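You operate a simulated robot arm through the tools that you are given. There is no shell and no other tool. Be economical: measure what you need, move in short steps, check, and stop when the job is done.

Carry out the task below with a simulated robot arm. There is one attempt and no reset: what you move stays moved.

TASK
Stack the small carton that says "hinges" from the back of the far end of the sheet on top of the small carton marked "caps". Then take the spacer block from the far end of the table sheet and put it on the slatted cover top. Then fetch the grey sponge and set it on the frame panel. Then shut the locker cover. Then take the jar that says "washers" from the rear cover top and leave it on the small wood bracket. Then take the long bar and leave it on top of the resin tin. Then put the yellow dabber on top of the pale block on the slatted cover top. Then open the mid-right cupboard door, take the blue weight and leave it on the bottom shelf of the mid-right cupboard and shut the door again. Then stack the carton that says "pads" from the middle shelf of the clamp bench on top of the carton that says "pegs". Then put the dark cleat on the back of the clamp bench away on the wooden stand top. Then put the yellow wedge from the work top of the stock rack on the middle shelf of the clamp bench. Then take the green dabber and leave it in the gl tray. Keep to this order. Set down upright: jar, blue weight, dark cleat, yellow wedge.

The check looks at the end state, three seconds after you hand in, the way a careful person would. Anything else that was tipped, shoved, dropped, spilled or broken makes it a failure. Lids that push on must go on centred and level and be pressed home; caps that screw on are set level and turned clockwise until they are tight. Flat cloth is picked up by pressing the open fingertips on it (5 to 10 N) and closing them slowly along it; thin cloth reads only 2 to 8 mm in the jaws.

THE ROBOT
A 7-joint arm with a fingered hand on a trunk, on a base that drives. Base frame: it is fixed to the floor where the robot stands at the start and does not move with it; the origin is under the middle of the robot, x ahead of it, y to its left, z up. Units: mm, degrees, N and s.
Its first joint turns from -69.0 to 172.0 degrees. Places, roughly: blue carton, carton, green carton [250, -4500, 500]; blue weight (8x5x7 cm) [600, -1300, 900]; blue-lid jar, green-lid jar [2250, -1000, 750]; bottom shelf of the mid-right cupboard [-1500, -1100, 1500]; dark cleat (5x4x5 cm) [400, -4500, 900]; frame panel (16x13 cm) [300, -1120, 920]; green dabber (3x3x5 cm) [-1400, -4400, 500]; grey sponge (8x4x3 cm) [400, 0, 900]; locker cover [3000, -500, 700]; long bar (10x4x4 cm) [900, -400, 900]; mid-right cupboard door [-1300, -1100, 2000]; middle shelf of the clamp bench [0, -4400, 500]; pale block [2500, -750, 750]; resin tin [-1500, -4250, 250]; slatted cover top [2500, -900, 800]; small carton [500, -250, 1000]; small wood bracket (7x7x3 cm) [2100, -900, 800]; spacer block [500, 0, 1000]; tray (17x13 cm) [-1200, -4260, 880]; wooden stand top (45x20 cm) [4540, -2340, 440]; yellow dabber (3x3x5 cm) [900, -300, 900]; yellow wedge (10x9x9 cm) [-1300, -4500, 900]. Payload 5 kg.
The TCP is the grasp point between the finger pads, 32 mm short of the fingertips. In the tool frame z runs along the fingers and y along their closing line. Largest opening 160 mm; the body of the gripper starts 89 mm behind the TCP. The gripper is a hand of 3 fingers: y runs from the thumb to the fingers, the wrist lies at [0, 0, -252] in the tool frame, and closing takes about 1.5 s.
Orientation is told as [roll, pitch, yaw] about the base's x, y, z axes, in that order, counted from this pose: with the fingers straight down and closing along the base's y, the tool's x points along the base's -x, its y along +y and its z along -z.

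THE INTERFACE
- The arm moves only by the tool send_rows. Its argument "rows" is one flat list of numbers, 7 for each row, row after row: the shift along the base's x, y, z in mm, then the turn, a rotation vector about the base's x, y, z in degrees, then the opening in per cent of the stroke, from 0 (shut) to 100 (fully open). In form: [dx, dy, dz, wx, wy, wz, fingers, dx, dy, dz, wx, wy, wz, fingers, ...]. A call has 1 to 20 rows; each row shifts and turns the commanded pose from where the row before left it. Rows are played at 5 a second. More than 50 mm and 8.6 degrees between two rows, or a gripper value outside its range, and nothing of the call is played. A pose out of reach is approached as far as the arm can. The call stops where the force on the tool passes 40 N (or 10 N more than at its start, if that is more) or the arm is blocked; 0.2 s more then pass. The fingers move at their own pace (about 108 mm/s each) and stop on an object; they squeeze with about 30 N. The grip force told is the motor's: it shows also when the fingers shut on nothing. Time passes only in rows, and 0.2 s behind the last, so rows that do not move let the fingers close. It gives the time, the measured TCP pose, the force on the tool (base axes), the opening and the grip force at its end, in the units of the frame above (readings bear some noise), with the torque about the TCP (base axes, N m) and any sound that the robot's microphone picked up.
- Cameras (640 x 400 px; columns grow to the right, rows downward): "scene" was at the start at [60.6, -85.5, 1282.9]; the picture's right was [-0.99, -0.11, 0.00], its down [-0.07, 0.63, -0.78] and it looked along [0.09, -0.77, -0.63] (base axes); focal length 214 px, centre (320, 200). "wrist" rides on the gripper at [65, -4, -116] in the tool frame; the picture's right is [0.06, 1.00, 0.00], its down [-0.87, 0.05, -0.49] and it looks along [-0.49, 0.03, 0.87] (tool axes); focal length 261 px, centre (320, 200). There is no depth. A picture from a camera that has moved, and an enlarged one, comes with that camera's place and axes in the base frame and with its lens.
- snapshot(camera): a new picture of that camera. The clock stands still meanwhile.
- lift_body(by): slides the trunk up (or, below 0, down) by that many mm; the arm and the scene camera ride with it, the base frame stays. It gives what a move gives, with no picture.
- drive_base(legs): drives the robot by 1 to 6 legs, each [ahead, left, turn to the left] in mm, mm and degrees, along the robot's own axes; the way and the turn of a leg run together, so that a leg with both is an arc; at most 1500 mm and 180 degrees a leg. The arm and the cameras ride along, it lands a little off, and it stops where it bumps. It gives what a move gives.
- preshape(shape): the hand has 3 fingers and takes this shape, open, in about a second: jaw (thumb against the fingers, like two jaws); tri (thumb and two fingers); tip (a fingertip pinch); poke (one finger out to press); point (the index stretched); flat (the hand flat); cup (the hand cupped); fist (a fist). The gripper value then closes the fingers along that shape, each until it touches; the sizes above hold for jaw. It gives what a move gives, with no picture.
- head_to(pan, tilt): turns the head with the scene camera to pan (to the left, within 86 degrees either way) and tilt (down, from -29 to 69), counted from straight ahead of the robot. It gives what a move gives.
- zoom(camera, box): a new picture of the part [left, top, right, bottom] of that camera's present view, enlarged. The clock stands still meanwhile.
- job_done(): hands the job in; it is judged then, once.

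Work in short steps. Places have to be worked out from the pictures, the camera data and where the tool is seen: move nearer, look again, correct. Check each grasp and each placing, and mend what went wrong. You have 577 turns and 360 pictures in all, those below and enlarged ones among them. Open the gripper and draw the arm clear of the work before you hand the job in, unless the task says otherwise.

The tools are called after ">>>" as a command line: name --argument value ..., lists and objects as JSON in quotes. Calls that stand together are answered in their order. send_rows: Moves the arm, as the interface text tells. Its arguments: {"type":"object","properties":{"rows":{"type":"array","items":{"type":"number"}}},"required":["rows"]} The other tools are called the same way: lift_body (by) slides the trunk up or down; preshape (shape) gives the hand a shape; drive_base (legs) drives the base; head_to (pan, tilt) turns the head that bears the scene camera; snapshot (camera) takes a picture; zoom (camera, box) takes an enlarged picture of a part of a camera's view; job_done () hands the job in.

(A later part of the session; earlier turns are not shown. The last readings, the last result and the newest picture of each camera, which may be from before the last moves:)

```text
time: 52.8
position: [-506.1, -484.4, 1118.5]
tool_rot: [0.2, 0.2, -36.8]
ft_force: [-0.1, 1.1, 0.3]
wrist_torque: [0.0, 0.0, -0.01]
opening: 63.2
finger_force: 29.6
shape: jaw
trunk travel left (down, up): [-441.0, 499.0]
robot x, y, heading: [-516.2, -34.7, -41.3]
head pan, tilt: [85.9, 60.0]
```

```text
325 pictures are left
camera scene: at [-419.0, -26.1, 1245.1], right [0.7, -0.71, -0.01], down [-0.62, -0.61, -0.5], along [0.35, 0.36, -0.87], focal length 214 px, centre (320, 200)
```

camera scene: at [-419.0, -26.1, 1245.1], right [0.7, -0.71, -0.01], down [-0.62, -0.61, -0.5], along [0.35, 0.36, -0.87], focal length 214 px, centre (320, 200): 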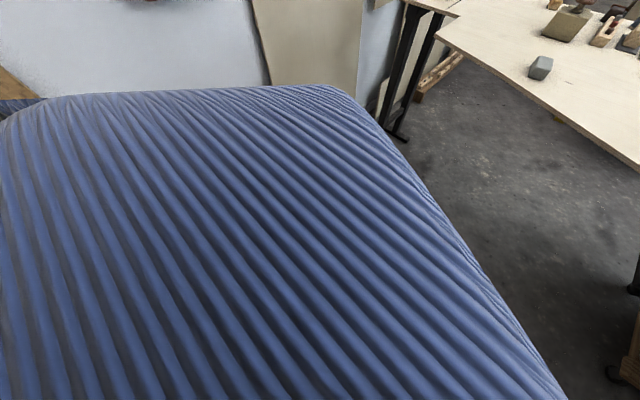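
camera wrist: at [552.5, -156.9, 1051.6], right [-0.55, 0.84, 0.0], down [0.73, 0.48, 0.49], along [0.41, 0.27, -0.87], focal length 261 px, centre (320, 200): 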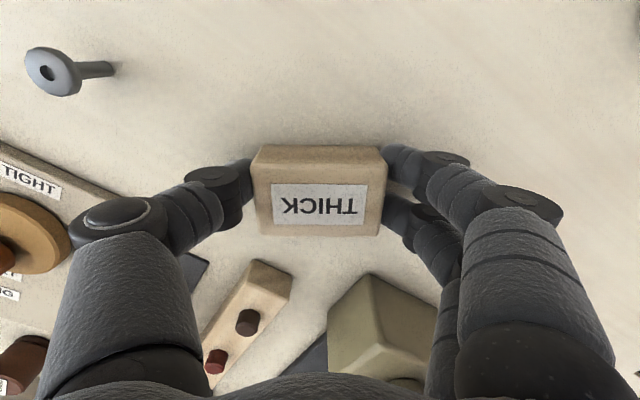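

A dark cabinet panel stands close to the robot's right-rear. I move forward a bit and then continue the turn.

>>> drive_base --legs '[[220, 0, 0], [0, 0, -49]]'

>>> head_to --pan 0 --tilt 25

>>> snapshot --camera "scene"

```text
time: 56.7
position: [-679.5, -475.9, 1120.5]
tool_rot: [0.1, -0.6, -85.0]
ft_force: [-0.9, 0.3, -0.2]
wrist_torque: [0.03, 0.04, -0.01]
opening: 63.0
finger_force: 29.8
shape: jaw
trunk travel left (down, up): [-441.0, 499.0]
robot x, y, heading: [-346.0, -182.7, -89.3]
head pan, tilt: [85.9, 60.0]
```

```text
time: 58.3
position: [-679.9, -477.6, 1121.1]
tool_rot: [0.2, -0.6, -85.0]
ft_force: [-0.1, 0.3, -0.8]
wrist_torque: [-0.01, -0.01, 0.03]
opening: 63.3
finger_force: 29.7
shape: jaw
trunk travel left (down, up): [-441.0, 499.0]
robot x, y, heading: [-351.7, -177.3, -89.8]
head pan, tilt: [0.0, 25.0]
```

```text
324 pictures are left
camera scene: at [-346.1, -321.7, 1295.8], right [-1.0, -0.01, 0.0], down [0.0, 0.42, -0.91], along [0.01, -0.91, -0.42], focal length 214 px, centre (320, 200)
```

scene: 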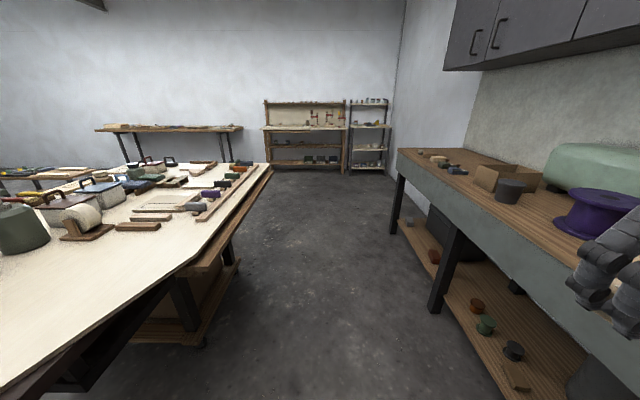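

Clear aisle. I drive along it past the end of the table, then turn to face +x.

>>> drive_base --legs '[[1400, 0, 0], [850, 0, 0], [0, 0, 90]]'

>>> head_to --pan 15 --tilt 25

>>> snapshot --camera "scene"

```text
time: 73.4
position: [-59.3, -2802.2, 1121.7]
tool_rot: [0.1, -0.7, 5.2]
ft_force: [-0.5, 0.2, 0.6]
wrist_torque: [-0.01, 0.02, -0.01]
opening: 62.8
finger_force: 30.0
shape: jaw
trunk travel left (down, up): [-441.0, 499.0]
robot x, y, heading: [-357.2, -2467.9, 0.7]
head pan, tilt: [0.0, 25.0]
```

```text
time: 74.2
position: [-57.9, -2802.5, 1121.7]
tool_rot: [0.2, -0.6, 5.2]
ft_force: [0.3, -0.2, -0.3]
wrist_torque: [-0.02, -0.03, -0.02]
opening: 63.0
finger_force: 30.4
shape: jaw
trunk travel left (down, up): [-441.0, 499.0]
robot x, y, heading: [-357.2, -2474.3, 0.6]
head pan, tilt: [15.0, 25.0]
```

```text
323 pictures are left
camera scene: at [-216.8, -2445.8, 1295.8], right [0.27, -0.96, 0.0], down [-0.41, -0.11, -0.91], along [0.87, 0.25, -0.42], focal length 214 px, centre (320, 200)
```

scene: 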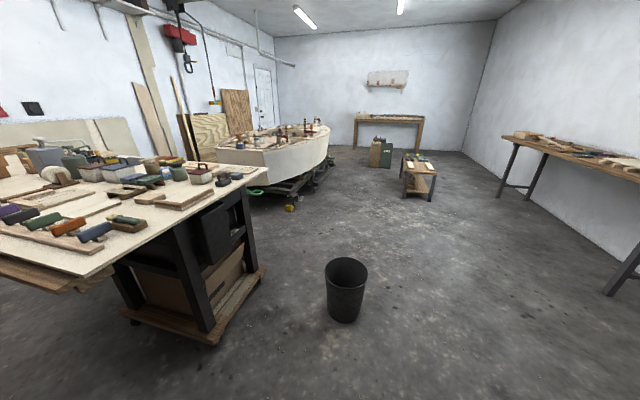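

A bin stands at ≈(730,-2320). I sidestep right around it and drive ahead to look at the boat.

>>> drive_base --legs '[[0, -480, 0], [1400, 0, 0], [700, 350, 0]]'

>>> head_to --pan 60 --tilt 25

>>> snapshot --camera "scene"

>>> head_to --pan 10 --tilt 20

>>> snapshot --camera "scene"

```text
time: 87.3
position: [2007.1, -2933.5, 1121.3]
tool_rot: [0.1, -0.7, 4.5]
ft_force: [0.0, 0.1, -0.1]
wrist_torque: [-0.02, 0.01, -0.04]
opening: 63.0
finger_force: 30.2
shape: jaw
trunk travel left (down, up): [-441.0, 499.0]
robot x, y, heading: [1712.0, -2599.1, 0.0]
head pan, tilt: [15.0, 25.0]
```

```text
time: 88.4
position: [2007.2, -2935.2, 1121.2]
tool_rot: [0.1, -0.6, 4.5]
ft_force: [-0.2, 0.1, 0.7]
wrist_torque: [0.02, -0.05, -0.03]
opening: 63.0
finger_force: 30.1
shape: jaw
trunk travel left (down, up): [-441.0, 499.0]
robot x, y, heading: [1712.5, -2595.0, -0.0]
head pan, tilt: [60.0, 25.0]
```

```text
322 pictures are left
camera scene: at [1809.9, -2520.4, 1295.9], right [0.87, -0.5, 0.0], down [-0.21, -0.37, -0.91], along [0.45, 0.79, -0.42], focal length 214 px, centre (320, 200)
```

scene: 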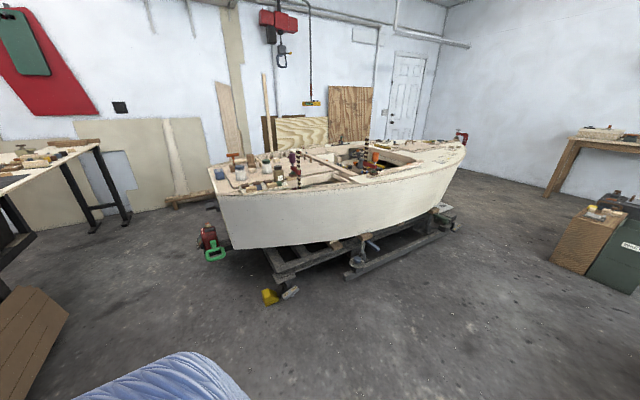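

```text
time: 89.6
position: [2007.1, -2935.5, 1121.1]
tool_rot: [0.2, -0.7, 4.5]
ft_force: [0.4, 0.6, -0.6]
wrist_torque: [-0.01, -0.03, 0.02]
opening: 63.0
finger_force: 30.1
shape: jaw
trunk travel left (down, up): [-441.0, 499.0]
robot x, y, heading: [1711.7, -2602.3, 0.1]
head pan, tilt: [10.0, 20.0]
```

```text
321 pictures are left
camera scene: at [1855.5, -2583.9, 1303.9], right [0.18, -0.98, 0.0], down [-0.34, -0.06, -0.94], along [0.93, 0.16, -0.34], focal length 214 px, centre (320, 200)
```

scene: 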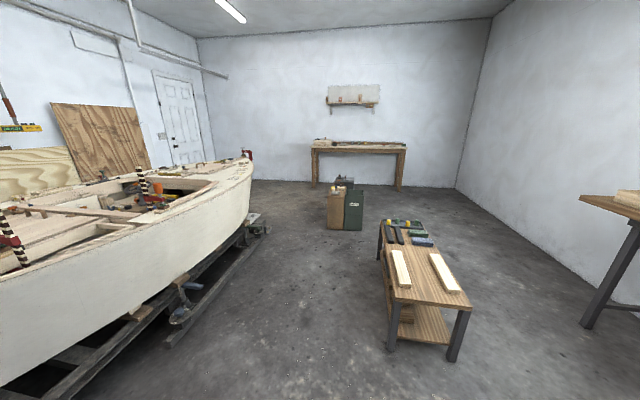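

Now zoom onto the boat deck from a 60° pan.

>>> head_to --pan 60 --tilt 25

>>> zoom --camera "scene" --box '[200, 120, 360, 220]'

>>> zoom --camera "scene" --box '[320, 110, 480, 210]'

```text
time: 90.8
position: [2007.0, -2935.7, 1121.5]
tool_rot: [0.2, -0.6, 4.5]
ft_force: [-0.2, 1.1, 0.1]
wrist_torque: [0.04, 0.0, 0.02]
opening: 62.9
finger_force: 30.3
shape: jaw
trunk travel left (down, up): [-441.0, 499.0]
robot x, y, heading: [1711.5, -2601.9, -0.0]
head pan, tilt: [60.0, 25.0]
```

```text
4.00 times, centred on (280, 170) of scene
camera zoom: at [1809.8, -2520.4, 1295.9], right [0.87, -0.5, 0.0], down [-0.21, -0.37, -0.91], along [0.45, 0.79, -0.42], focal length 858 px, centre (480, 320)
```

zoom: 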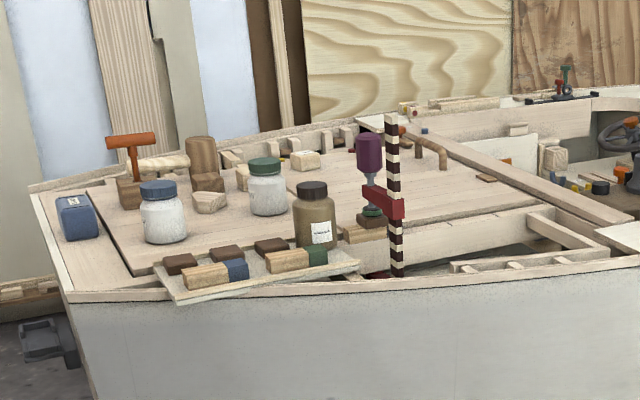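

```text
4.00 times, centred on (400, 160) of scene
camera zoom: at [1809.8, -2520.4, 1295.9], right [0.87, -0.5, 0.0], down [-0.21, -0.37, -0.91], along [0.45, 0.79, -0.42], focal length 858 px, centre (0, 360)
```

zoom: 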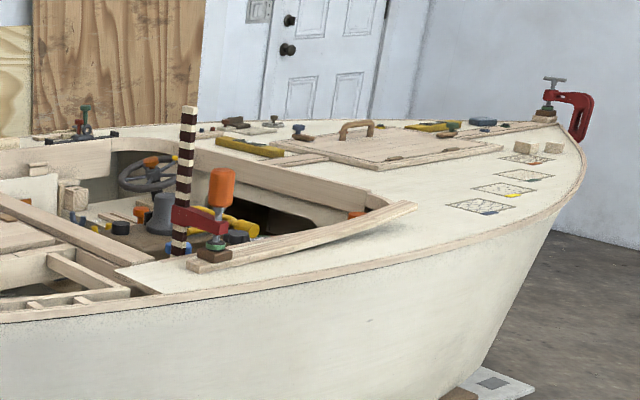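

I raise the trunk to see the boat deck from higher and drive closer.

>>> drive_base --legs '[[500, 600, 0]]'

>>> lift_body --by 300

>>> head_to --pan 80 --tilt 38

>>> snapshot --camera "scene"

```text
time: 94.9
position: [2502.7, -2351.0, 1121.0]
tool_rot: [0.1, -0.7, 3.9]
ft_force: [-0.3, 0.6, 0.0]
wrist_torque: [-0.02, 0.02, 0.02]
opening: 63.0
finger_force: 29.3
shape: jaw
trunk travel left (down, up): [-441.0, 499.0]
robot x, y, heading: [2209.7, -2012.7, -0.5]
head pan, tilt: [60.0, 25.0]
```

```text
time: 97.9
position: [2502.6, -2352.1, 1421.0]
tool_rot: [0.2, -0.6, 3.9]
ft_force: [-0.3, 0.5, -0.5]
wrist_torque: [-0.02, -0.01, -0.01]
opening: 62.7
finger_force: 30.2
shape: jaw
trunk travel left (down, up): [-741.0, 199.0]
robot x, y, heading: [2214.9, -2016.7, -0.4]
head pan, tilt: [60.0, 25.0]
```

```text
time: 98.8
position: [2502.3, -2351.4, 1421.5]
tool_rot: [0.2, -0.7, 3.9]
ft_force: [0.4, 0.2, -0.7]
wrist_torque: [-0.04, 0.0, -0.01]
opening: 63.2
finger_force: 29.6
shape: jaw
trunk travel left (down, up): [-741.0, 199.0]
robot x, y, heading: [2211.4, -2017.4, -0.2]
head pan, tilt: [80.0, 38.0]
```

```text
318 pictures are left
camera scene: at [2278.6, -1930.0, 1575.6], right [0.98, -0.18, 0.0], down [-0.11, -0.6, -0.79], along [0.14, 0.78, -0.61], focal length 214 px, centre (320, 200)
```

scene: 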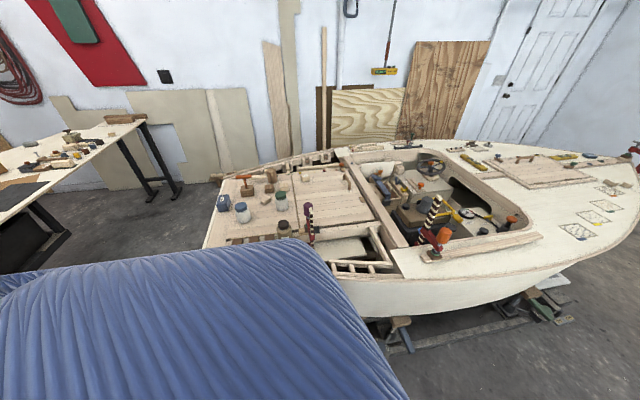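

Zoom on the stern covers.

>>> zoom --camera "scene" --box '[200, 140, 392, 260]'

>>> zoom --camera "scene" --box '[440, 120, 640, 245]'

```text
3.33 times, centred on (296, 200) of scene
camera zoom: at [2278.6, -1930.0, 1575.6], right [0.98, -0.18, 0.0], down [-0.11, -0.6, -0.79], along [0.14, 0.78, -0.61], focal length 715 px, centre (400, 200)
```

zoom: 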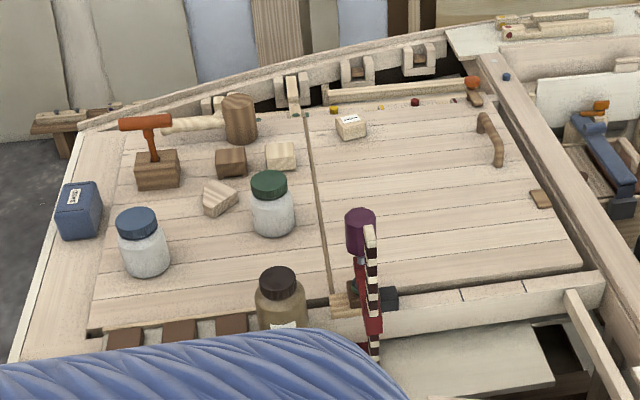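

```text
3.20 times, centred on (540, 182) of scene
camera zoom: at [2278.6, -1930.0, 1575.6], right [0.98, -0.18, 0.0], down [-0.11, -0.6, -0.79], along [0.14, 0.78, -0.61], focal length 686 px, centre (-384, 256)
```

zoom: 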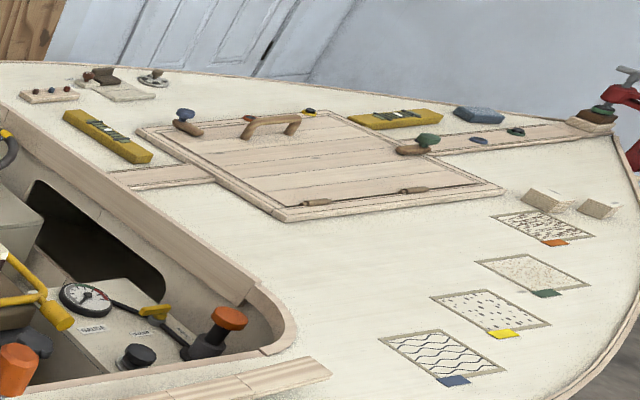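

Two hatch covers: rear (with jars) and slatted (x≈2316–2740, y≈-1100…-500), pale labelled block at its far-left. I position the robot beside the boat with it on the arm's right side.

>>> drive_base --legs '[[250, 0, 0], [0, 0, 125], [164, -115, 0]]'

>>> head_to --pan -30 --tilt 50

>>> snapshot --camera "scene"

```text
time: 106.9
position: [2567.1, -1415.7, 1420.1]
tool_rot: [0.3, -0.5, 128.9]
ft_force: [-0.4, 0.2, -0.3]
wrist_torque: [-0.04, 0.02, 0.01]
opening: 62.6
finger_force: 30.0
shape: jaw
trunk travel left (down, up): [-741.0, 199.0]
robot x, y, heading: [2453.9, -1847.7, 124.5]
head pan, tilt: [80.0, 38.0]
stopped in leg 3: the robot was blocked; the commanded pose is now the measured one
```

```text
time: 108.8
position: [2564.5, -1415.3, 1421.2]
tool_rot: [0.2, -0.4, 129.1]
ft_force: [0.8, 0.6, -0.1]
wrist_torque: [-0.01, 0.02, -0.01]
opening: 62.6
finger_force: 29.4
shape: jaw
trunk travel left (down, up): [-741.0, 199.0]
robot x, y, heading: [2453.3, -1847.3, 124.7]
head pan, tilt: [-30.0, 50.0]
```

```text
315 pictures are left
camera scene: at [2422.4, -1729.4, 1558.3], right [1.0, 0.08, 0.0], down [0.06, -0.76, -0.64], along [-0.05, 0.64, -0.77], focal length 214 px, centre (320, 200)
```

scene: 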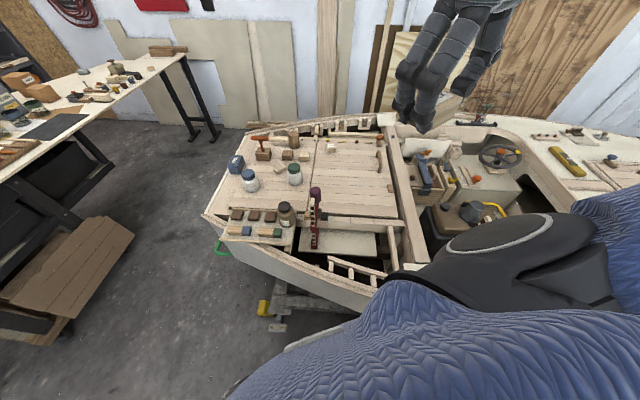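

Blocked at y≈-1848, but the near half of the slatted cover is within reach. I extend the arm over it and look.

>>> send_rows --rows '[-10, 45, 0, 0, 0, -7, 30, -10, 45, 0, 0, 0, -7, 30, -10, 45, 0, 0, 0, -7, 30, -10, 45, -20, 0, 0, -7, 30, -10, 45, -20, 0, 0, 0, 30, -10, 45, -20, 0, 0, 0, 30, -10, 45, -20, 0, 0, 0, 30, 0, 45, -20, 0, 0, 0, 30, 0, 45, -20, 0, 0, 0, 30, 0, 0, 0, 0, 0, 0, 30]'

>>> snapshot --camera "wrist"

>>> snapshot --camera "scene"

```text
refused: row 4 steps farther than a row can; nothing moved
```

```text
314 pictures are left
camera wrist: at [2610.5, -1464.5, 1534.2], right [-0.74, -0.68, 0.0], down [-0.58, 0.64, 0.5], along [-0.34, 0.37, -0.87], focal length 261 px, centre (320, 200)
```

wrist: 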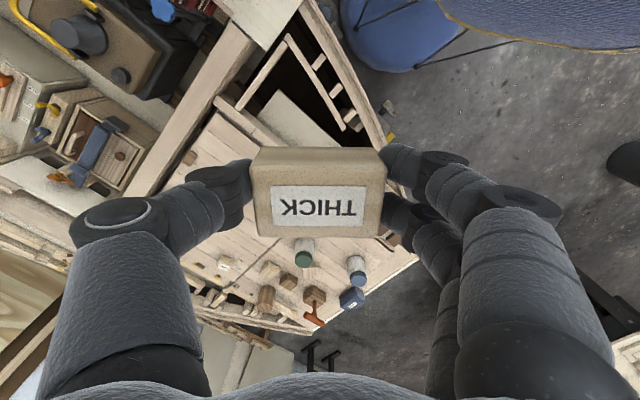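

```text
313 pictures are left
camera scene: at [2422.4, -1729.4, 1558.3], right [1.0, 0.08, 0.0], down [0.06, -0.76, -0.64], along [-0.05, 0.64, -0.77], focal length 214 px, centre (320, 200)
```

scene: 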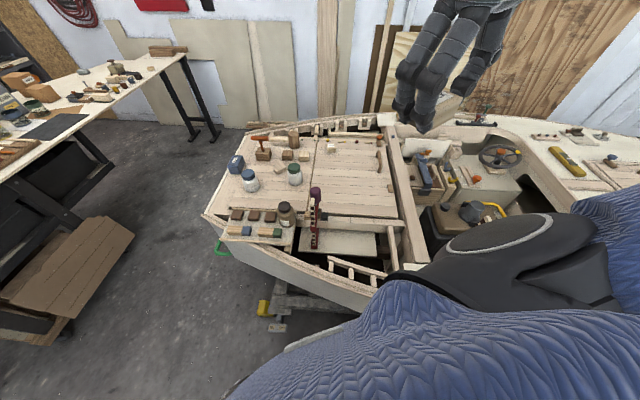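

I resend with shorter steps.

>>> send_rows --rows '[-10, 42, 0, 0, 0, -7, 30, -10, 42, 0, 0, 0, -7, 30, -10, 42, 0, 0, 0, -7, 30, -10, 42, -20, 0, 0, -7, 30, -10, 42, -20, 0, 0, 0, 30, -10, 42, -20, 0, 0, 0, 30, -10, 42, -20, 0, 0, 0, 30, 0, 42, -20, 0, 0, 0, 30, 0, 42, -20, 0, 0, 0, 30, 0, 20, 0, 0, 0, 0, 30]'

>>> snapshot --camera "wrist"

>>> snapshot --camera "scene"

```text
time: 111.0
position: [2492.6, -1017.6, 1300.1]
tool_rot: [0.2, -0.5, 101.0]
ft_force: [0.5, -0.3, -1.2]
wrist_torque: [-0.01, 0.03, 0.01]
opening: 62.6
finger_force: 29.6
shape: jaw
trunk travel left (down, up): [-741.0, 199.0]
robot x, y, heading: [2453.4, -1849.2, 124.3]
head pan, tilt: [-30.0, 50.0]
```

```text
312 pictures are left
camera wrist: at [2510.9, -1081.7, 1414.2], right [-0.97, -0.25, 0.0], down [-0.22, 0.84, 0.5], along [-0.13, 0.48, -0.87], focal length 261 px, centre (320, 200)
```

wrist: 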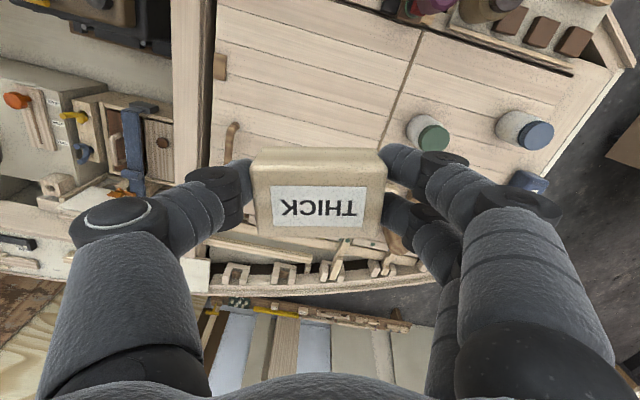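

```text
311 pictures are left
camera scene: at [2422.0, -1730.0, 1558.4], right [1.0, 0.08, 0.0], down [0.06, -0.76, -0.64], along [-0.05, 0.64, -0.77], focal length 214 px, centre (320, 200)
```

scene: 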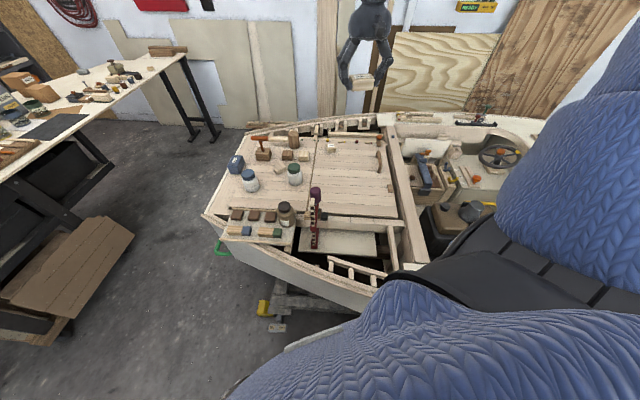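

Zoom for triangulating the cover height.

>>> zoom --camera "scene" --box '[200, 110, 424, 250]'

>>> zoom --camera "wrist" --box '[190, 0, 590, 250]'

```text
2.86 times, centred on (312, 180) of scene
camera zoom: at [2422.0, -1730.0, 1558.4], right [1.0, 0.08, 0.0], down [0.06, -0.76, -0.64], along [-0.05, 0.64, -0.77], focal length 613 px, centre (343, 257)
```

zoom: 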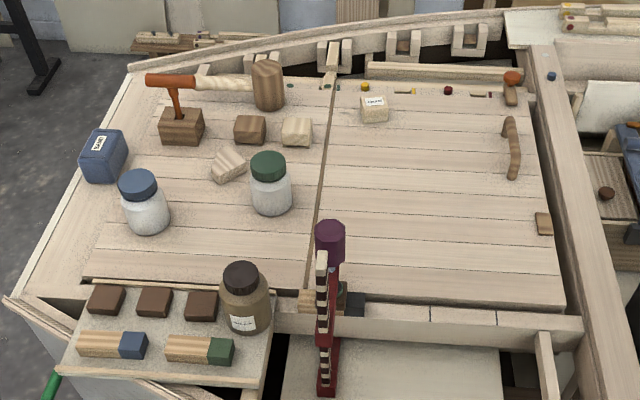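

```text
1.60 times, centred on (390, 125) of wrist
camera zoom: at [2510.9, -1081.7, 1414.2], right [-0.97, -0.25, 0.0], down [-0.22, 0.84, 0.5], along [-0.13, 0.48, -0.87], focal length 417 px, centre (208, 320)
```

zoom: 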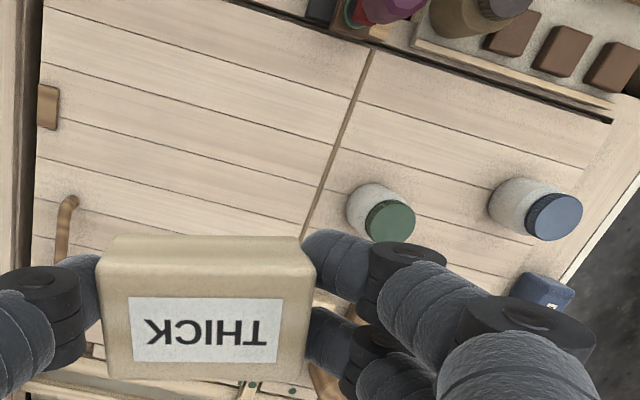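

Cover top ≈ z 798; pale block ≈ (2404,-748). I set the spacer at about (2560,-1010).

>>> send_rows --rows '[22, 4, -40, 0, 0, -6, 30, 23, 4, -40, 0, 0, -5, 30, 22, 0, -43, 0, 0, 0, 30, 0, 0, -49, 0, 0, 0, 30, 0, 0, -49, 0, 0, 0, 30, 0, 0, -49, 0, 0, 0, 30, 0, 0, -49, 0, 0, 0, 30, 0, 0, -49, 0, 0, 0, 30, 0, 0, -35, 0, 0, 0, 30, 0, 0, -25, 0, 0, 0, 30, 0, 0, 0, 0, 0, 0, 30]'

>>> snapshot --camera "wrist"

```text
time: 113.4
position: [2562.2, -1008.2, 872.9]
tool_rot: [0.2, -0.5, 90.0]
ft_force: [0.1, -0.4, 0.1]
wrist_torque: [0.0, 0.02, -0.01]
opening: 62.6
finger_force: 30.0
shape: jaw
trunk travel left (down, up): [-741.0, 199.0]
robot x, y, heading: [2453.4, -1846.9, 124.7]
head pan, tilt: [-30.0, 50.0]
```

```text
308 pictures are left
camera wrist: at [2567.7, -1075.7, 985.6], right [-1.0, -0.06, 0.0], down [-0.05, 0.86, 0.5], along [-0.03, 0.5, -0.87], focal length 261 px, centre (320, 200)
```

wrist: 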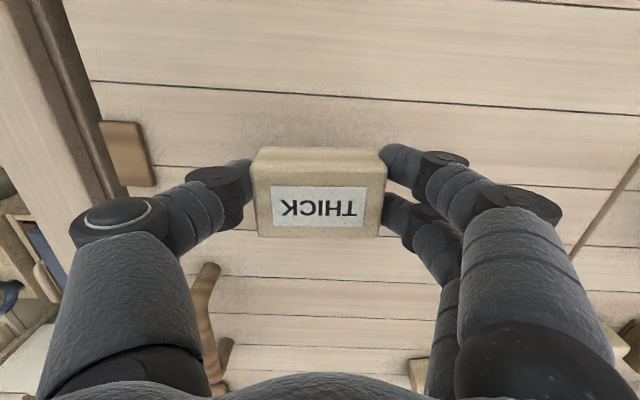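

Clear; lowering in small steps until contact.

>>> send_rows --rows '[0, 0, -15, 0, 0, 0, 30, 0, 0, -10, 0, 0, 0, 30, 0, 0, -4, 0, 0, 0, 30, 0, 0, -3, 0, 0, 0, 30, 0, 0, 0, 0, 0, 0, 30]'

```text
time: 114.6
position: [2561.7, -1010.3, 840.8]
tool_rot: [0.1, -0.5, 89.9]
ft_force: [-1.2, 0.0, 0.0]
wrist_torque: [0.01, -0.01, 0.01]
opening: 62.4
finger_force: 29.8
shape: jaw
trunk travel left (down, up): [-741.0, 199.0]
robot x, y, heading: [2452.2, -1846.1, 124.4]
head pan, tilt: [-30.0, 50.0]
```

>>> send_rows --rows '[0, 0, -2, 0, 0, 0, 30, 0, 0, -2, 0, 0, 0, 30, 0, 0, -2, 0, 0, 0, 30, 0, 0, -2, 0, 0, 0, 30, 0, 0, 0, 0, 0, 0, 30]'

```text
time: 115.8
position: [2560.1, -1010.4, 834.9]
tool_rot: [0.4, -0.7, 90.0]
ft_force: [3.9, 2.7, 29.7]
wrist_torque: [0.03, -0.3, 0.02]
opening: 63.3
finger_force: 30.6
shape: jaw
trunk travel left (down, up): [-741.0, 199.0]
robot x, y, heading: [2455.4, -1847.2, 124.2]
head pan, tilt: [-30.0, 50.0]
```

Contact felt. Release and rise.

>>> send_rows --rows '[0, 0, 1, 0, 0, 0, 45, 0, 0, 0, 0, 0, 0, 60, 0, 0, 0, 0, 0, 0, 60, 0, 0, 40, 0, 0, 0, 60, 0, 0, 49, 0, 0, 0, 60, 0, 0, 49, 0, 0, 0, 60, 0, 0, 49, 0, 0, 0, 60, 0, 0, 0, 0, 0, 0, 60]'

>>> snapshot --camera "wrist"

```text
time: 117.6
position: [2562.7, -1008.5, 1019.4]
tool_rot: [0.2, -0.4, 90.0]
ft_force: [-0.7, 0.3, -0.5]
wrist_torque: [0.02, -0.01, -0.05]
opening: 95.7
finger_force: 0.0
shape: jaw
trunk travel left (down, up): [-741.0, 199.0]
robot x, y, heading: [2456.7, -1848.4, 124.3]
head pan, tilt: [-30.0, 50.0]
```

```text
307 pictures are left
camera wrist: at [2567.0, -1074.9, 1133.1], right [-1.0, -0.06, 0.0], down [-0.05, 0.87, 0.5], along [-0.03, 0.5, -0.87], focal length 261 px, centre (320, 200)
```

wrist: 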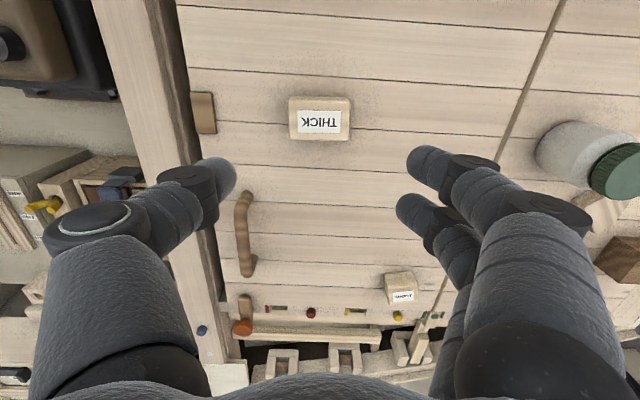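

Spacer is on the slatted cover. I retract the arm high, square the heading to 0, and begin the return to the table for the sponge.

>>> send_rows --rows '[0, -10, 48, 0, 0, 0, 60, 0, -10, 48, 0, 0, 0, 60, 0, -15, 47, 0, 0, 0, 60, 0, -15, 47, 0, 0, 0, 60, 0, -15, 47, 0, 0, 0, 60, 0, -15, 47, 0, 0, 5, 60, 0, -40, 20, 0, 0, 8, 60, 0, -45, 20, 0, 0, 8, 60, 0, -48, 0, 0, 0, 8, 60, 0, -48, 0, 0, 0, 8, 60, 0, -48, 0, 0, 0, 0, 60, 0, -48, 0, 0, 0, 0, 60, 0, -30, 0, 0, 0, 0, 60]'

>>> drive_base --legs '[[-350, 250, 0], [0, 0, -124.5]]'

```text
time: 120.4
position: [2561.9, -1330.8, 1344.8]
tool_rot: [0.2, -0.4, 127.0]
ft_force: [0.4, 0.3, 0.1]
wrist_torque: [0.01, -0.02, 0.02]
opening: 95.4
finger_force: 0.1
shape: jaw
out of reach, approached as far as the arm can: row 12, 13
trunk travel left (down, up): [-741.0, 199.0]
robot x, y, heading: [2456.9, -1848.1, 124.8]
head pan, tilt: [-30.0, 50.0]
```

```text
time: 128.1
position: [2825.1, -2645.2, 1344.3]
tool_rot: [0.3, -0.5, 4.1]
ft_force: [-0.6, 0.1, -0.8]
wrist_torque: [-0.02, 0.04, -0.02]
opening: 95.8
finger_force: 0.1
shape: jaw
trunk travel left (down, up): [-741.0, 199.0]
robot x, y, heading: [2447.6, -2275.1, 1.7]
head pan, tilt: [-30.0, 50.0]
```

Now the return drive in base axes.

>>> drive_base --legs '[[-740, -690, -1.7], [-1400, 0, 0], [-740, 0, 0]]'

>>> head_to --pan 60 --tilt 35

>>> snapshot --camera "scene"

```text
time: 143.6
position: [-56.9, -3369.1, 1344.5]
tool_rot: [0.2, -0.5, 2.6]
ft_force: [0.5, 0.3, -0.7]
wrist_torque: [0.03, 0.02, 0.01]
opening: 95.7
finger_force: 0.1
shape: jaw
trunk travel left (down, up): [-741.0, 199.0]
robot x, y, heading: [-424.1, -2991.4, 0.4]
head pan, tilt: [-30.0, 50.0]
```

```text
time: 145.2
position: [-56.2, -3369.2, 1344.2]
tool_rot: [0.3, -0.4, 2.6]
ft_force: [0.5, 0.4, -1.0]
wrist_torque: [0.0, -0.01, 0.03]
opening: 96.0
finger_force: 0.0
shape: jaw
trunk travel left (down, up): [-741.0, 199.0]
robot x, y, heading: [-420.6, -2988.3, 0.4]
head pan, tilt: [60.0, 35.0]
```

```text
306 pictures are left
camera scene: at [-328.9, -2912.8, 1580.1], right [0.87, -0.5, 0.0], down [-0.29, -0.5, -0.82], along [0.41, 0.71, -0.57], focal length 214 px, centre (320, 200)
```

scene: 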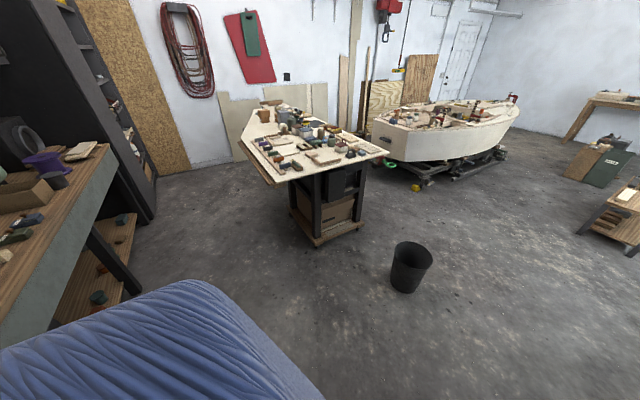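

The way is clear. I drive up the aisle toward the table's left end and turn left so the sponge is on the arm's side.

>>> drive_base --legs '[[0, 1400, 0], [0, 1250, 0], [120, 130, 0], [0, 0, 40]]'

>>> head_to --pan -30 --tilt 45

>>> snapshot --camera "scene"

```text
time: 161.0
position: [223.3, -273.5, 1343.7]
tool_rot: [0.2, -0.5, 42.7]
ft_force: [0.3, 0.2, 0.7]
wrist_torque: [0.0, 0.0, 0.03]
opening: 96.0
finger_force: 0.1
shape: jaw
trunk travel left (down, up): [-741.0, 199.0]
robot x, y, heading: [-301.3, -219.2, 40.5]
head pan, tilt: [60.0, 35.0]
```

```text
time: 162.7
position: [223.2, -274.7, 1343.7]
tool_rot: [0.2, -0.5, 42.5]
ft_force: [-0.1, 0.7, 0.5]
wrist_torque: [0.01, 0.0, 0.03]
opening: 95.6
finger_force: 0.1
shape: jaw
trunk travel left (down, up): [-741.0, 199.0]
robot x, y, heading: [-301.4, -220.9, 40.2]
head pan, tilt: [-30.0, 45.0]
```

```text
305 pictures are left
camera scene: at [-182.5, -172.5, 1565.2], right [0.18, -0.98, 0.0], down [-0.7, -0.13, -0.71], along [0.7, 0.13, -0.71], focal length 214 px, centre (320, 200)
```

scene: 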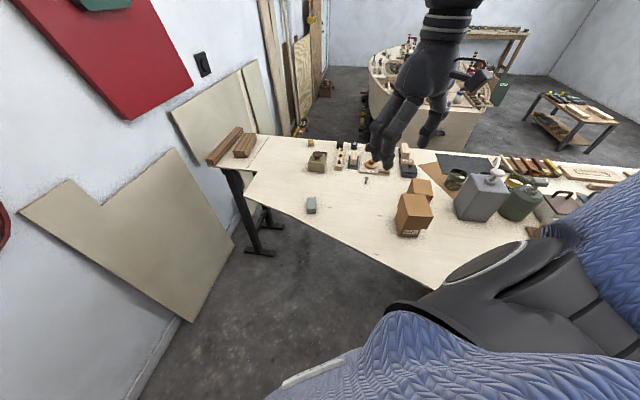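

I bring the arm over the sponge and look with the wrist camera.

>>> send_rows --rows '[25, 35, 0, 0, 0, -8, 70, 25, 35, 0, 0, 0, -8, 70, 25, 35, -20, 0, 0, -8, 70, 25, 35, -20, 0, 0, -8, 70, 25, 35, -20, 0, 0, -8, 70, 25, 35, -20, 0, 0, -2.5, 70, 20, 32, -30, 0, 0, 0, 70, 0, 0, -48, 0, 0, 0, 70, 0, 0, -48, 0, 0, 0, 70, 0, 0, -40, 0, 0, 0, 70, 0, 0, 0, 0, 0, 0, 70]'

>>> snapshot --camera "wrist"

```text
time: 165.1
position: [391.5, -30.9, 1097.2]
tool_rot: [0.2, -0.4, 0.2]
ft_force: [0.1, -0.8, 0.2]
wrist_torque: [0.01, -0.01, 0.0]
opening: 111.7
finger_force: 0.1
shape: jaw
trunk travel left (down, up): [-741.0, 199.0]
robot x, y, heading: [-302.1, -216.6, 40.3]
head pan, tilt: [-30.0, 45.0]
```

```text
304 pictures are left
camera wrist: at [327.1, -36.7, 1210.2], right [-0.07, 1.0, 0.0], down [0.86, 0.05, 0.5], along [0.5, 0.04, -0.87], focal length 261 px, centre (320, 200)
```

wrist: 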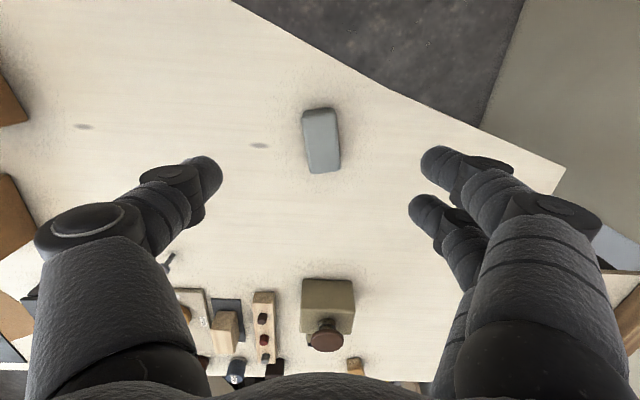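

Sponge at ≈(415,-25), yaw≈7°. Align, descend, grip.

>>> send_rows --rows '[12, 3, -40, 0, 0, 6, 70, 12, 3, -40, 0, 0, 0, 70, 0, 0, -40, 0, 0, 0, 70, 0, 0, -30, 0, 0, 0, 70, 0, 0, -10, 0, 0, 0, 70, 0, 0, 0, 0, 0, 0, 15, 0, 0, 0, 0, 0, 0, 15, 0, 0, 0, 0, 0, 0, 15, 0, 0, 0, 0, 0, 0, 15]'

>>> snapshot --camera "wrist"

```text
time: 167.1
position: [417.2, -26.0, 940.1]
tool_rot: [0.3, -0.4, 6.3]
ft_force: [-0.2, 0.5, 0.0]
wrist_torque: [0.0, -0.04, 0.02]
opening: 32.5
finger_force: 30.2
shape: jaw
trunk travel left (down, up): [-741.0, 199.0]
robot x, y, heading: [-299.9, -217.9, 40.2]
head pan, tilt: [-30.0, 45.0]
```

```text
303 pictures are left
camera wrist: at [352.9, -37.8, 1053.2], right [-0.17, 0.99, 0.0], down [0.85, 0.15, 0.5], along [0.49, 0.09, -0.87], focal length 261 px, centre (320, 200)
```

wrist: 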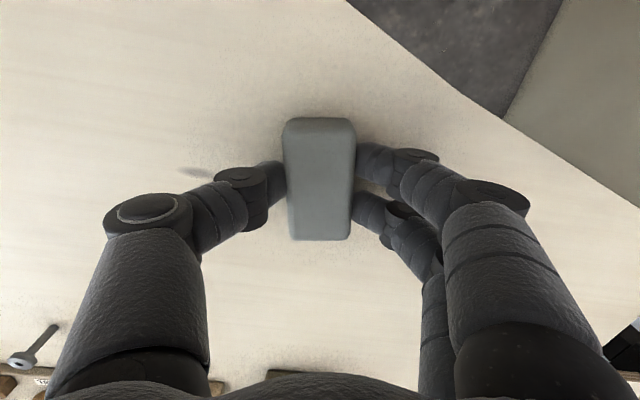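

Gripped. I lift high, retract, and translate the base toward the frame panel around y≈-1100.

>>> send_rows --rows '[0, 0, 45, 0, 0, 0, 15, 0, 0, 48, 0, 0, 0, 15, 0, 0, 48, 0, 0, 0, 15, 0, 0, 48, 0, 0, 0, 15, 0, 0, 48, 0, 0, 0, 15, 0, 0, 48, 0, 0, 0, 15, 0, 0, 48, 0, 0, 0, 15, 0, 0, 48, 0, 0, 0, 15, -35, -30, 15, 0, 0, 5, 15, -35, -30, 0, 0, 0, 8, 15, -35, -30, 0, 0, 0, 8, 15, -35, -30, 0, 0, 0, 8, 15]'

>>> drive_base --legs '[[-627, -623, 0]]'

>>> head_to --pan -40 --tilt 45

>>> snapshot --camera "scene"

```text
time: 169.7
position: [273.9, -148.6, 1333.7]
tool_rot: [0.2, -0.6, 35.3]
ft_force: [-0.5, -0.5, 0.8]
wrist_torque: [0.03, -0.02, 0.02]
opening: 32.3
finger_force: 29.6
shape: jaw
trunk travel left (down, up): [-741.0, 199.0]
robot x, y, heading: [-304.4, -217.4, 40.2]
head pan, tilt: [-30.0, 45.0]
```

```text
time: 174.4
position: [205.0, -1032.0, 1332.8]
tool_rot: [0.3, -0.5, 35.3]
ft_force: [-0.2, 0.1, -0.2]
wrist_torque: [0.0, 0.0, 0.0]
opening: 32.3
finger_force: 29.4
shape: jaw
trunk travel left (down, up): [-741.0, 199.0]
robot x, y, heading: [-374.2, -1104.8, 40.1]
head pan, tilt: [-30.0, 45.0]
```

```text
time: 175.1
position: [203.9, -1032.0, 1333.2]
tool_rot: [0.2, -0.5, 35.3]
ft_force: [-0.3, 0.2, -0.3]
wrist_torque: [-0.01, 0.02, -0.01]
opening: 32.6
finger_force: 30.5
shape: jaw
trunk travel left (down, up): [-741.0, 199.0]
robot x, y, heading: [-373.0, -1106.0, 40.3]
head pan, tilt: [-40.0, 45.0]
```

```text
302 pictures are left
camera scene: at [-252.8, -1073.4, 1565.2], right [0.01, -1.0, 0.0], down [-0.71, 0.0, -0.71], along [0.71, 0.0, -0.71], focal length 214 px, centre (320, 200)
```

scene: 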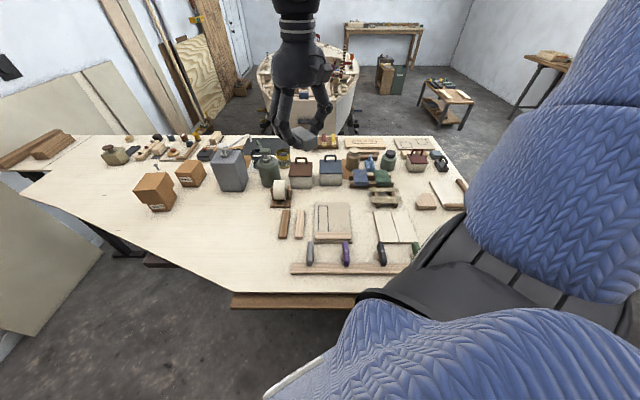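

Zoom on the panels and blue objects here.

>>> zoom --camera "scene" --box '[260, 130, 480, 285]'

>>> snapshot --camera "wrist"

```text
2.58 times, centred on (370, 208) of scene
camera zoom: at [-252.8, -1073.4, 1565.2], right [0.01, -1.0, 0.0], down [-0.71, 0.0, -0.71], along [0.71, 0.0, -0.71], focal length 554 px, centre (191, 181)
```

zoom: 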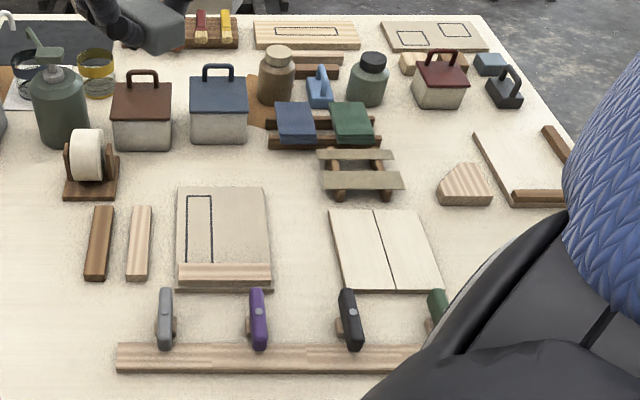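

```text
300 pictures are left
camera wrist: at [153.6, -1073.6, 1446.3], right [-0.63, 0.78, 0.0], down [0.68, 0.54, 0.5], along [0.39, 0.32, -0.87], focal length 261 px, centre (320, 200)
```

wrist: 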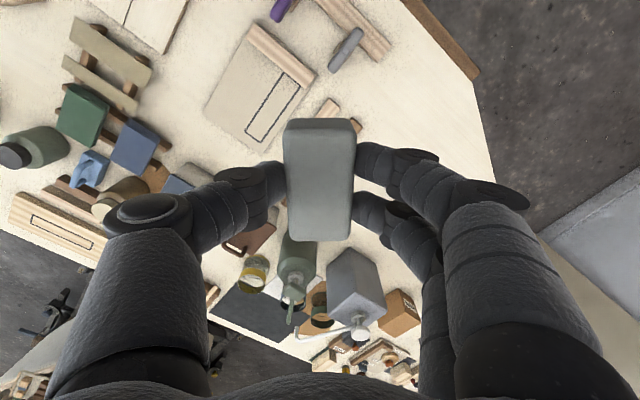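

Frame panel ≈ x 200–376, y -1185…-1055, top ≈ 920 (outlined panel). I set the sponge lengthwise at about (300,-1135).

>>> send_rows --rows '[24, -26, -20, 0, 0, -8.5, 15, 24, -26, -20, 0, 0, -8.5, 15, 24, -26, -20, 0, 0, -8.5, 15, 24, -26, -20, 0, 0, -8.5, 15, 0, 0, -48, 0, 0, -1, 15, 0, 0, -48, 0, 0, 0, 15, 0, 0, -48, 0, 0, 0, 15, 0, 0, -48, 0, 0, 0, 15, 0, 0, -40, 0, 0, 0, 15, 0, 0, 0, 0, 0, 0, 15]'

>>> snapshot --camera "wrist"

>>> zoom --camera "scene" --box '[260, 130, 480, 285]'

```text
time: 177.3
position: [300.1, -1136.6, 1023.9]
tool_rot: [0.2, -0.6, 0.3]
ft_force: [-0.6, 0.8, 0.0]
wrist_torque: [0.01, -0.01, -0.04]
opening: 31.9
finger_force: 30.1
shape: jaw
trunk travel left (down, up): [-741.0, 199.0]
robot x, y, heading: [-372.8, -1107.6, 40.2]
head pan, tilt: [-40.0, 45.0]
```

```text
299 pictures are left
camera wrist: at [234.3, -1141.3, 1136.3], right [-0.07, 1.0, 0.0], down [0.86, 0.06, 0.5], along [0.5, 0.04, -0.87], focal length 261 px, centre (320, 200)
```

wrist: 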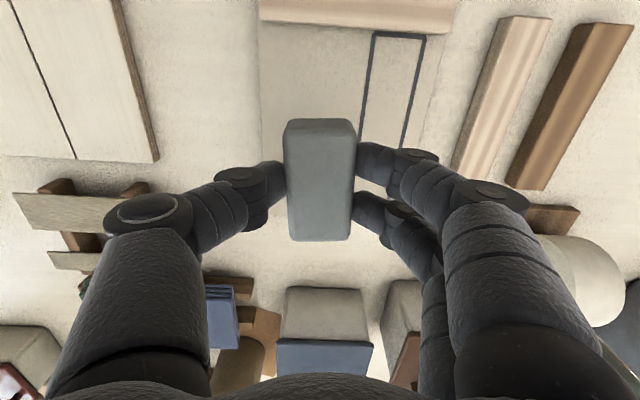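

```text
2.58 times, centred on (370, 208) of scene
camera zoom: at [-254.0, -1073.8, 1565.4], right [0.01, -1.0, 0.0], down [-0.71, 0.0, -0.71], along [0.71, 0.0, -0.71], focal length 554 px, centre (191, 181)
```

zoom: 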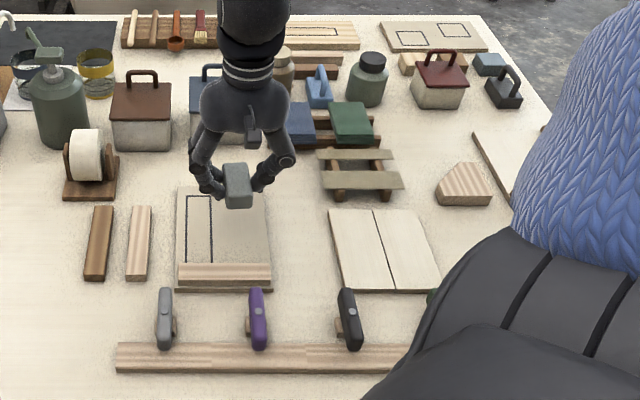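

Over the panel. Lowering to contact.

>>> send_rows --rows '[0, 3, -35, 0, 0, 0, 15, 0, 0, -18, 0, 0, 0, 15, 0, 0, -4, 0, 0, 0, 15, 0, 0, -3, 0, 0, 0, 15, 0, 0, -2, 0, 0, 0, 15, 0, 0, 0, 0, 0, 0, 15]'

```text
time: 178.7
position: [300.3, -1132.0, 960.0]
tool_rot: [0.3, -0.5, 0.2]
ft_force: [0.6, -0.4, 0.1]
wrist_torque: [0.0, 0.06, 0.0]
opening: 32.1
finger_force: 30.4
shape: jaw
trunk travel left (down, up): [-741.0, 199.0]
robot x, y, heading: [-371.6, -1104.2, 40.3]
head pan, tilt: [-40.0, 45.0]
```

>>> send_rows --rows '[0, 0, -2, 0, 0, 0, 15, 0, 0, -2, 0, 0, 0, 15, 0, 0, -2, 0, 0, 0, 15, 0, 0, -2, 0, 0, 0, 15, 0, 0, 0, 0, 0, 0, 15]'

```text
time: 179.9
position: [301.5, -1132.8, 951.0]
tool_rot: [0.2, -0.5, 0.3]
ft_force: [0.4, -0.2, 1.4]
wrist_torque: [0.02, -0.03, -0.01]
opening: 32.3
finger_force: 29.7
shape: jaw
trunk travel left (down, up): [-741.0, 199.0]
robot x, y, heading: [-373.1, -1106.3, 40.3]
head pan, tilt: [-40.0, 45.0]
```

>>> send_rows --rows '[0, 0, -2, 0, 0, 0, 15, 0, 0, -2, 0, 0, 0, 15, 0, 0, -2, 0, 0, 0, 15, 0, 0, 0, 0, 0, 0, 15]'

>>> zoom --camera "wrist" --box '[220, 80, 460, 230]'

```text
time: 180.7
position: [300.4, -1132.7, 948.8]
tool_rot: [0.3, -0.9, 0.2]
ft_force: [-1.0, -6.0, 31.0]
wrist_torque: [-0.24, 0.02, -0.05]
opening: 35.4
finger_force: 30.5
shape: jaw
trunk travel left (down, up): [-741.0, 199.0]
robot x, y, heading: [-374.4, -1107.8, 40.1]
head pan, tilt: [-40.0, 45.0]
stopped in row 4: the force on the tool passed its limit (the readings are from after the stop); the commanded pose is now the measured one
```

```text
2.67 times, centred on (340, 155) of wrist
camera zoom: at [234.3, -1137.5, 1061.6], right [-0.07, 1.0, 0.0], down [0.86, 0.06, 0.51], along [0.5, 0.04, -0.86], focal length 695 px, centre (267, 320)
```

zoom: 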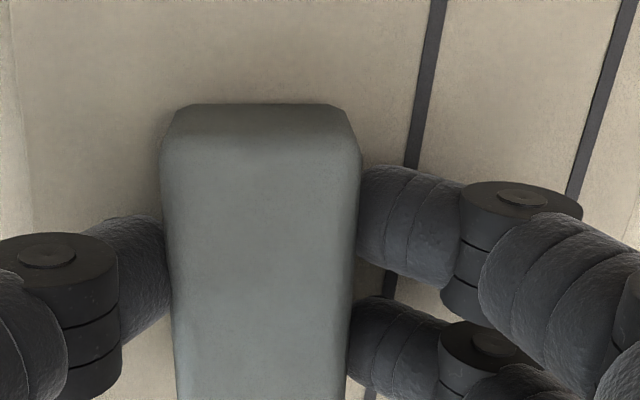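

Contact at z≈949. Release and rise, then check.

>>> send_rows --rows '[0, 0, 2, 0, 0, 0, 30, 0, 0, 0, 0, 0, 0, 45, 0, 0, 0, 0, 0, 0, 45, 0, 0, 40, 0, 0, 0, 45, 0, 0, 45, 0, 0, 0, 45, 0, 0, 45, 0, 0, 0, 45, 0, 0, 0, 0, 0, 0, 45]'

>>> snapshot --camera "wrist"

```text
time: 182.3
position: [301.8, -1132.2, 1076.8]
tool_rot: [0.3, -0.5, 0.4]
ft_force: [-0.3, 0.4, -1.0]
wrist_torque: [0.02, -0.01, -0.01]
opening: 71.6
finger_force: 0.0
shape: jaw
trunk travel left (down, up): [-741.0, 199.0]
robot x, y, heading: [-371.9, -1108.0, 40.3]
head pan, tilt: [-40.0, 45.0]
```

```text
296 pictures are left
camera wrist: at [235.6, -1138.5, 1189.7], right [-0.07, 1.0, 0.0], down [0.86, 0.06, 0.5], along [0.5, 0.04, -0.87], focal length 261 px, centre (320, 200)
```

wrist: 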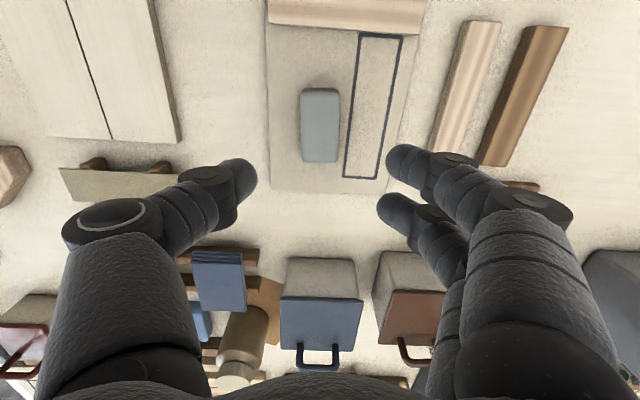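

Sponge done. Now back to the boat for the locker cover: tuck the arm, square up and drive around.

>>> send_rows --rows '[0, 0, 48, 0, 0, 0, 45, 0, 0, 48, 0, 0, 0, 45, 0, 0, 48, 0, 0, 0, 45, 0, 0, 48, 0, 0, 8, 45, 0, 0, 48, 0, 0, 8, 45, -45, 0, 0, 0, 0, 8, 45, -45, 0, 0, 0, 0, 8, 45]'

>>> drive_base --legs '[[0, 0, -40], [-60, -1400, 0], [0, -480, 0], [1400, 0, 0], [480, 300, 0]]'

>>> head_to --pan 55 --tilt 25

>>> snapshot --camera "scene"

```text
time: 183.9
position: [210.4, -1132.7, 1318.5]
tool_rot: [0.4, -0.7, 32.4]
ft_force: [0.0, 0.6, 0.0]
wrist_torque: [-0.05, -0.04, 0.0]
opening: 71.6
finger_force: 0.2
shape: jaw
trunk travel left (down, up): [-741.0, 199.0]
robot x, y, heading: [-371.7, -1106.4, 40.1]
head pan, tilt: [-40.0, 45.0]
```

```text
time: 204.7
position: [1923.6, -3061.4, 1317.2]
tool_rot: [0.3, -0.8, -8.0]
ft_force: [-0.4, -0.1, -0.2]
wrist_torque: [0.02, 0.01, 0.01]
opening: 71.5
finger_force: 0.1
shape: jaw
trunk travel left (down, up): [-741.0, 199.0]
robot x, y, heading: [1493.2, -2664.2, 0.1]
head pan, tilt: [-40.0, 45.0]
```

```text
time: 206.4
position: [1922.7, -3062.8, 1317.9]
tool_rot: [0.3, -0.7, -8.0]
ft_force: [-0.1, -0.8, 0.3]
wrist_torque: [0.02, 0.0, 0.0]
opening: 71.6
finger_force: 0.0
shape: jaw
trunk travel left (down, up): [-741.0, 199.0]
robot x, y, heading: [1493.7, -2661.9, -0.2]
head pan, tilt: [55.0, 25.0]
```

```text
295 pictures are left
camera scene: at [1597.4, -2588.3, 1595.8], right [0.82, -0.57, 0.0], down [-0.24, -0.35, -0.91], along [0.52, 0.74, -0.42], focal length 214 px, centre (320, 200)
```

scene: 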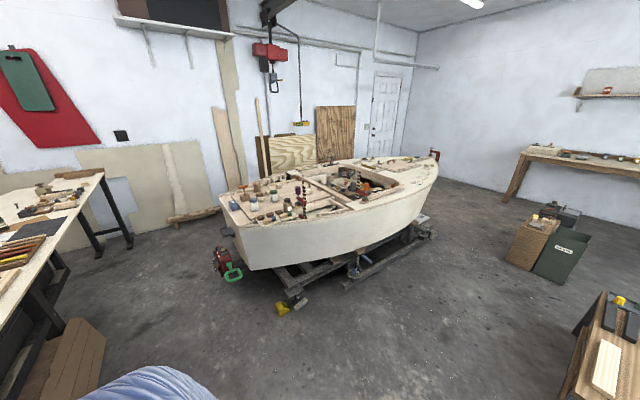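

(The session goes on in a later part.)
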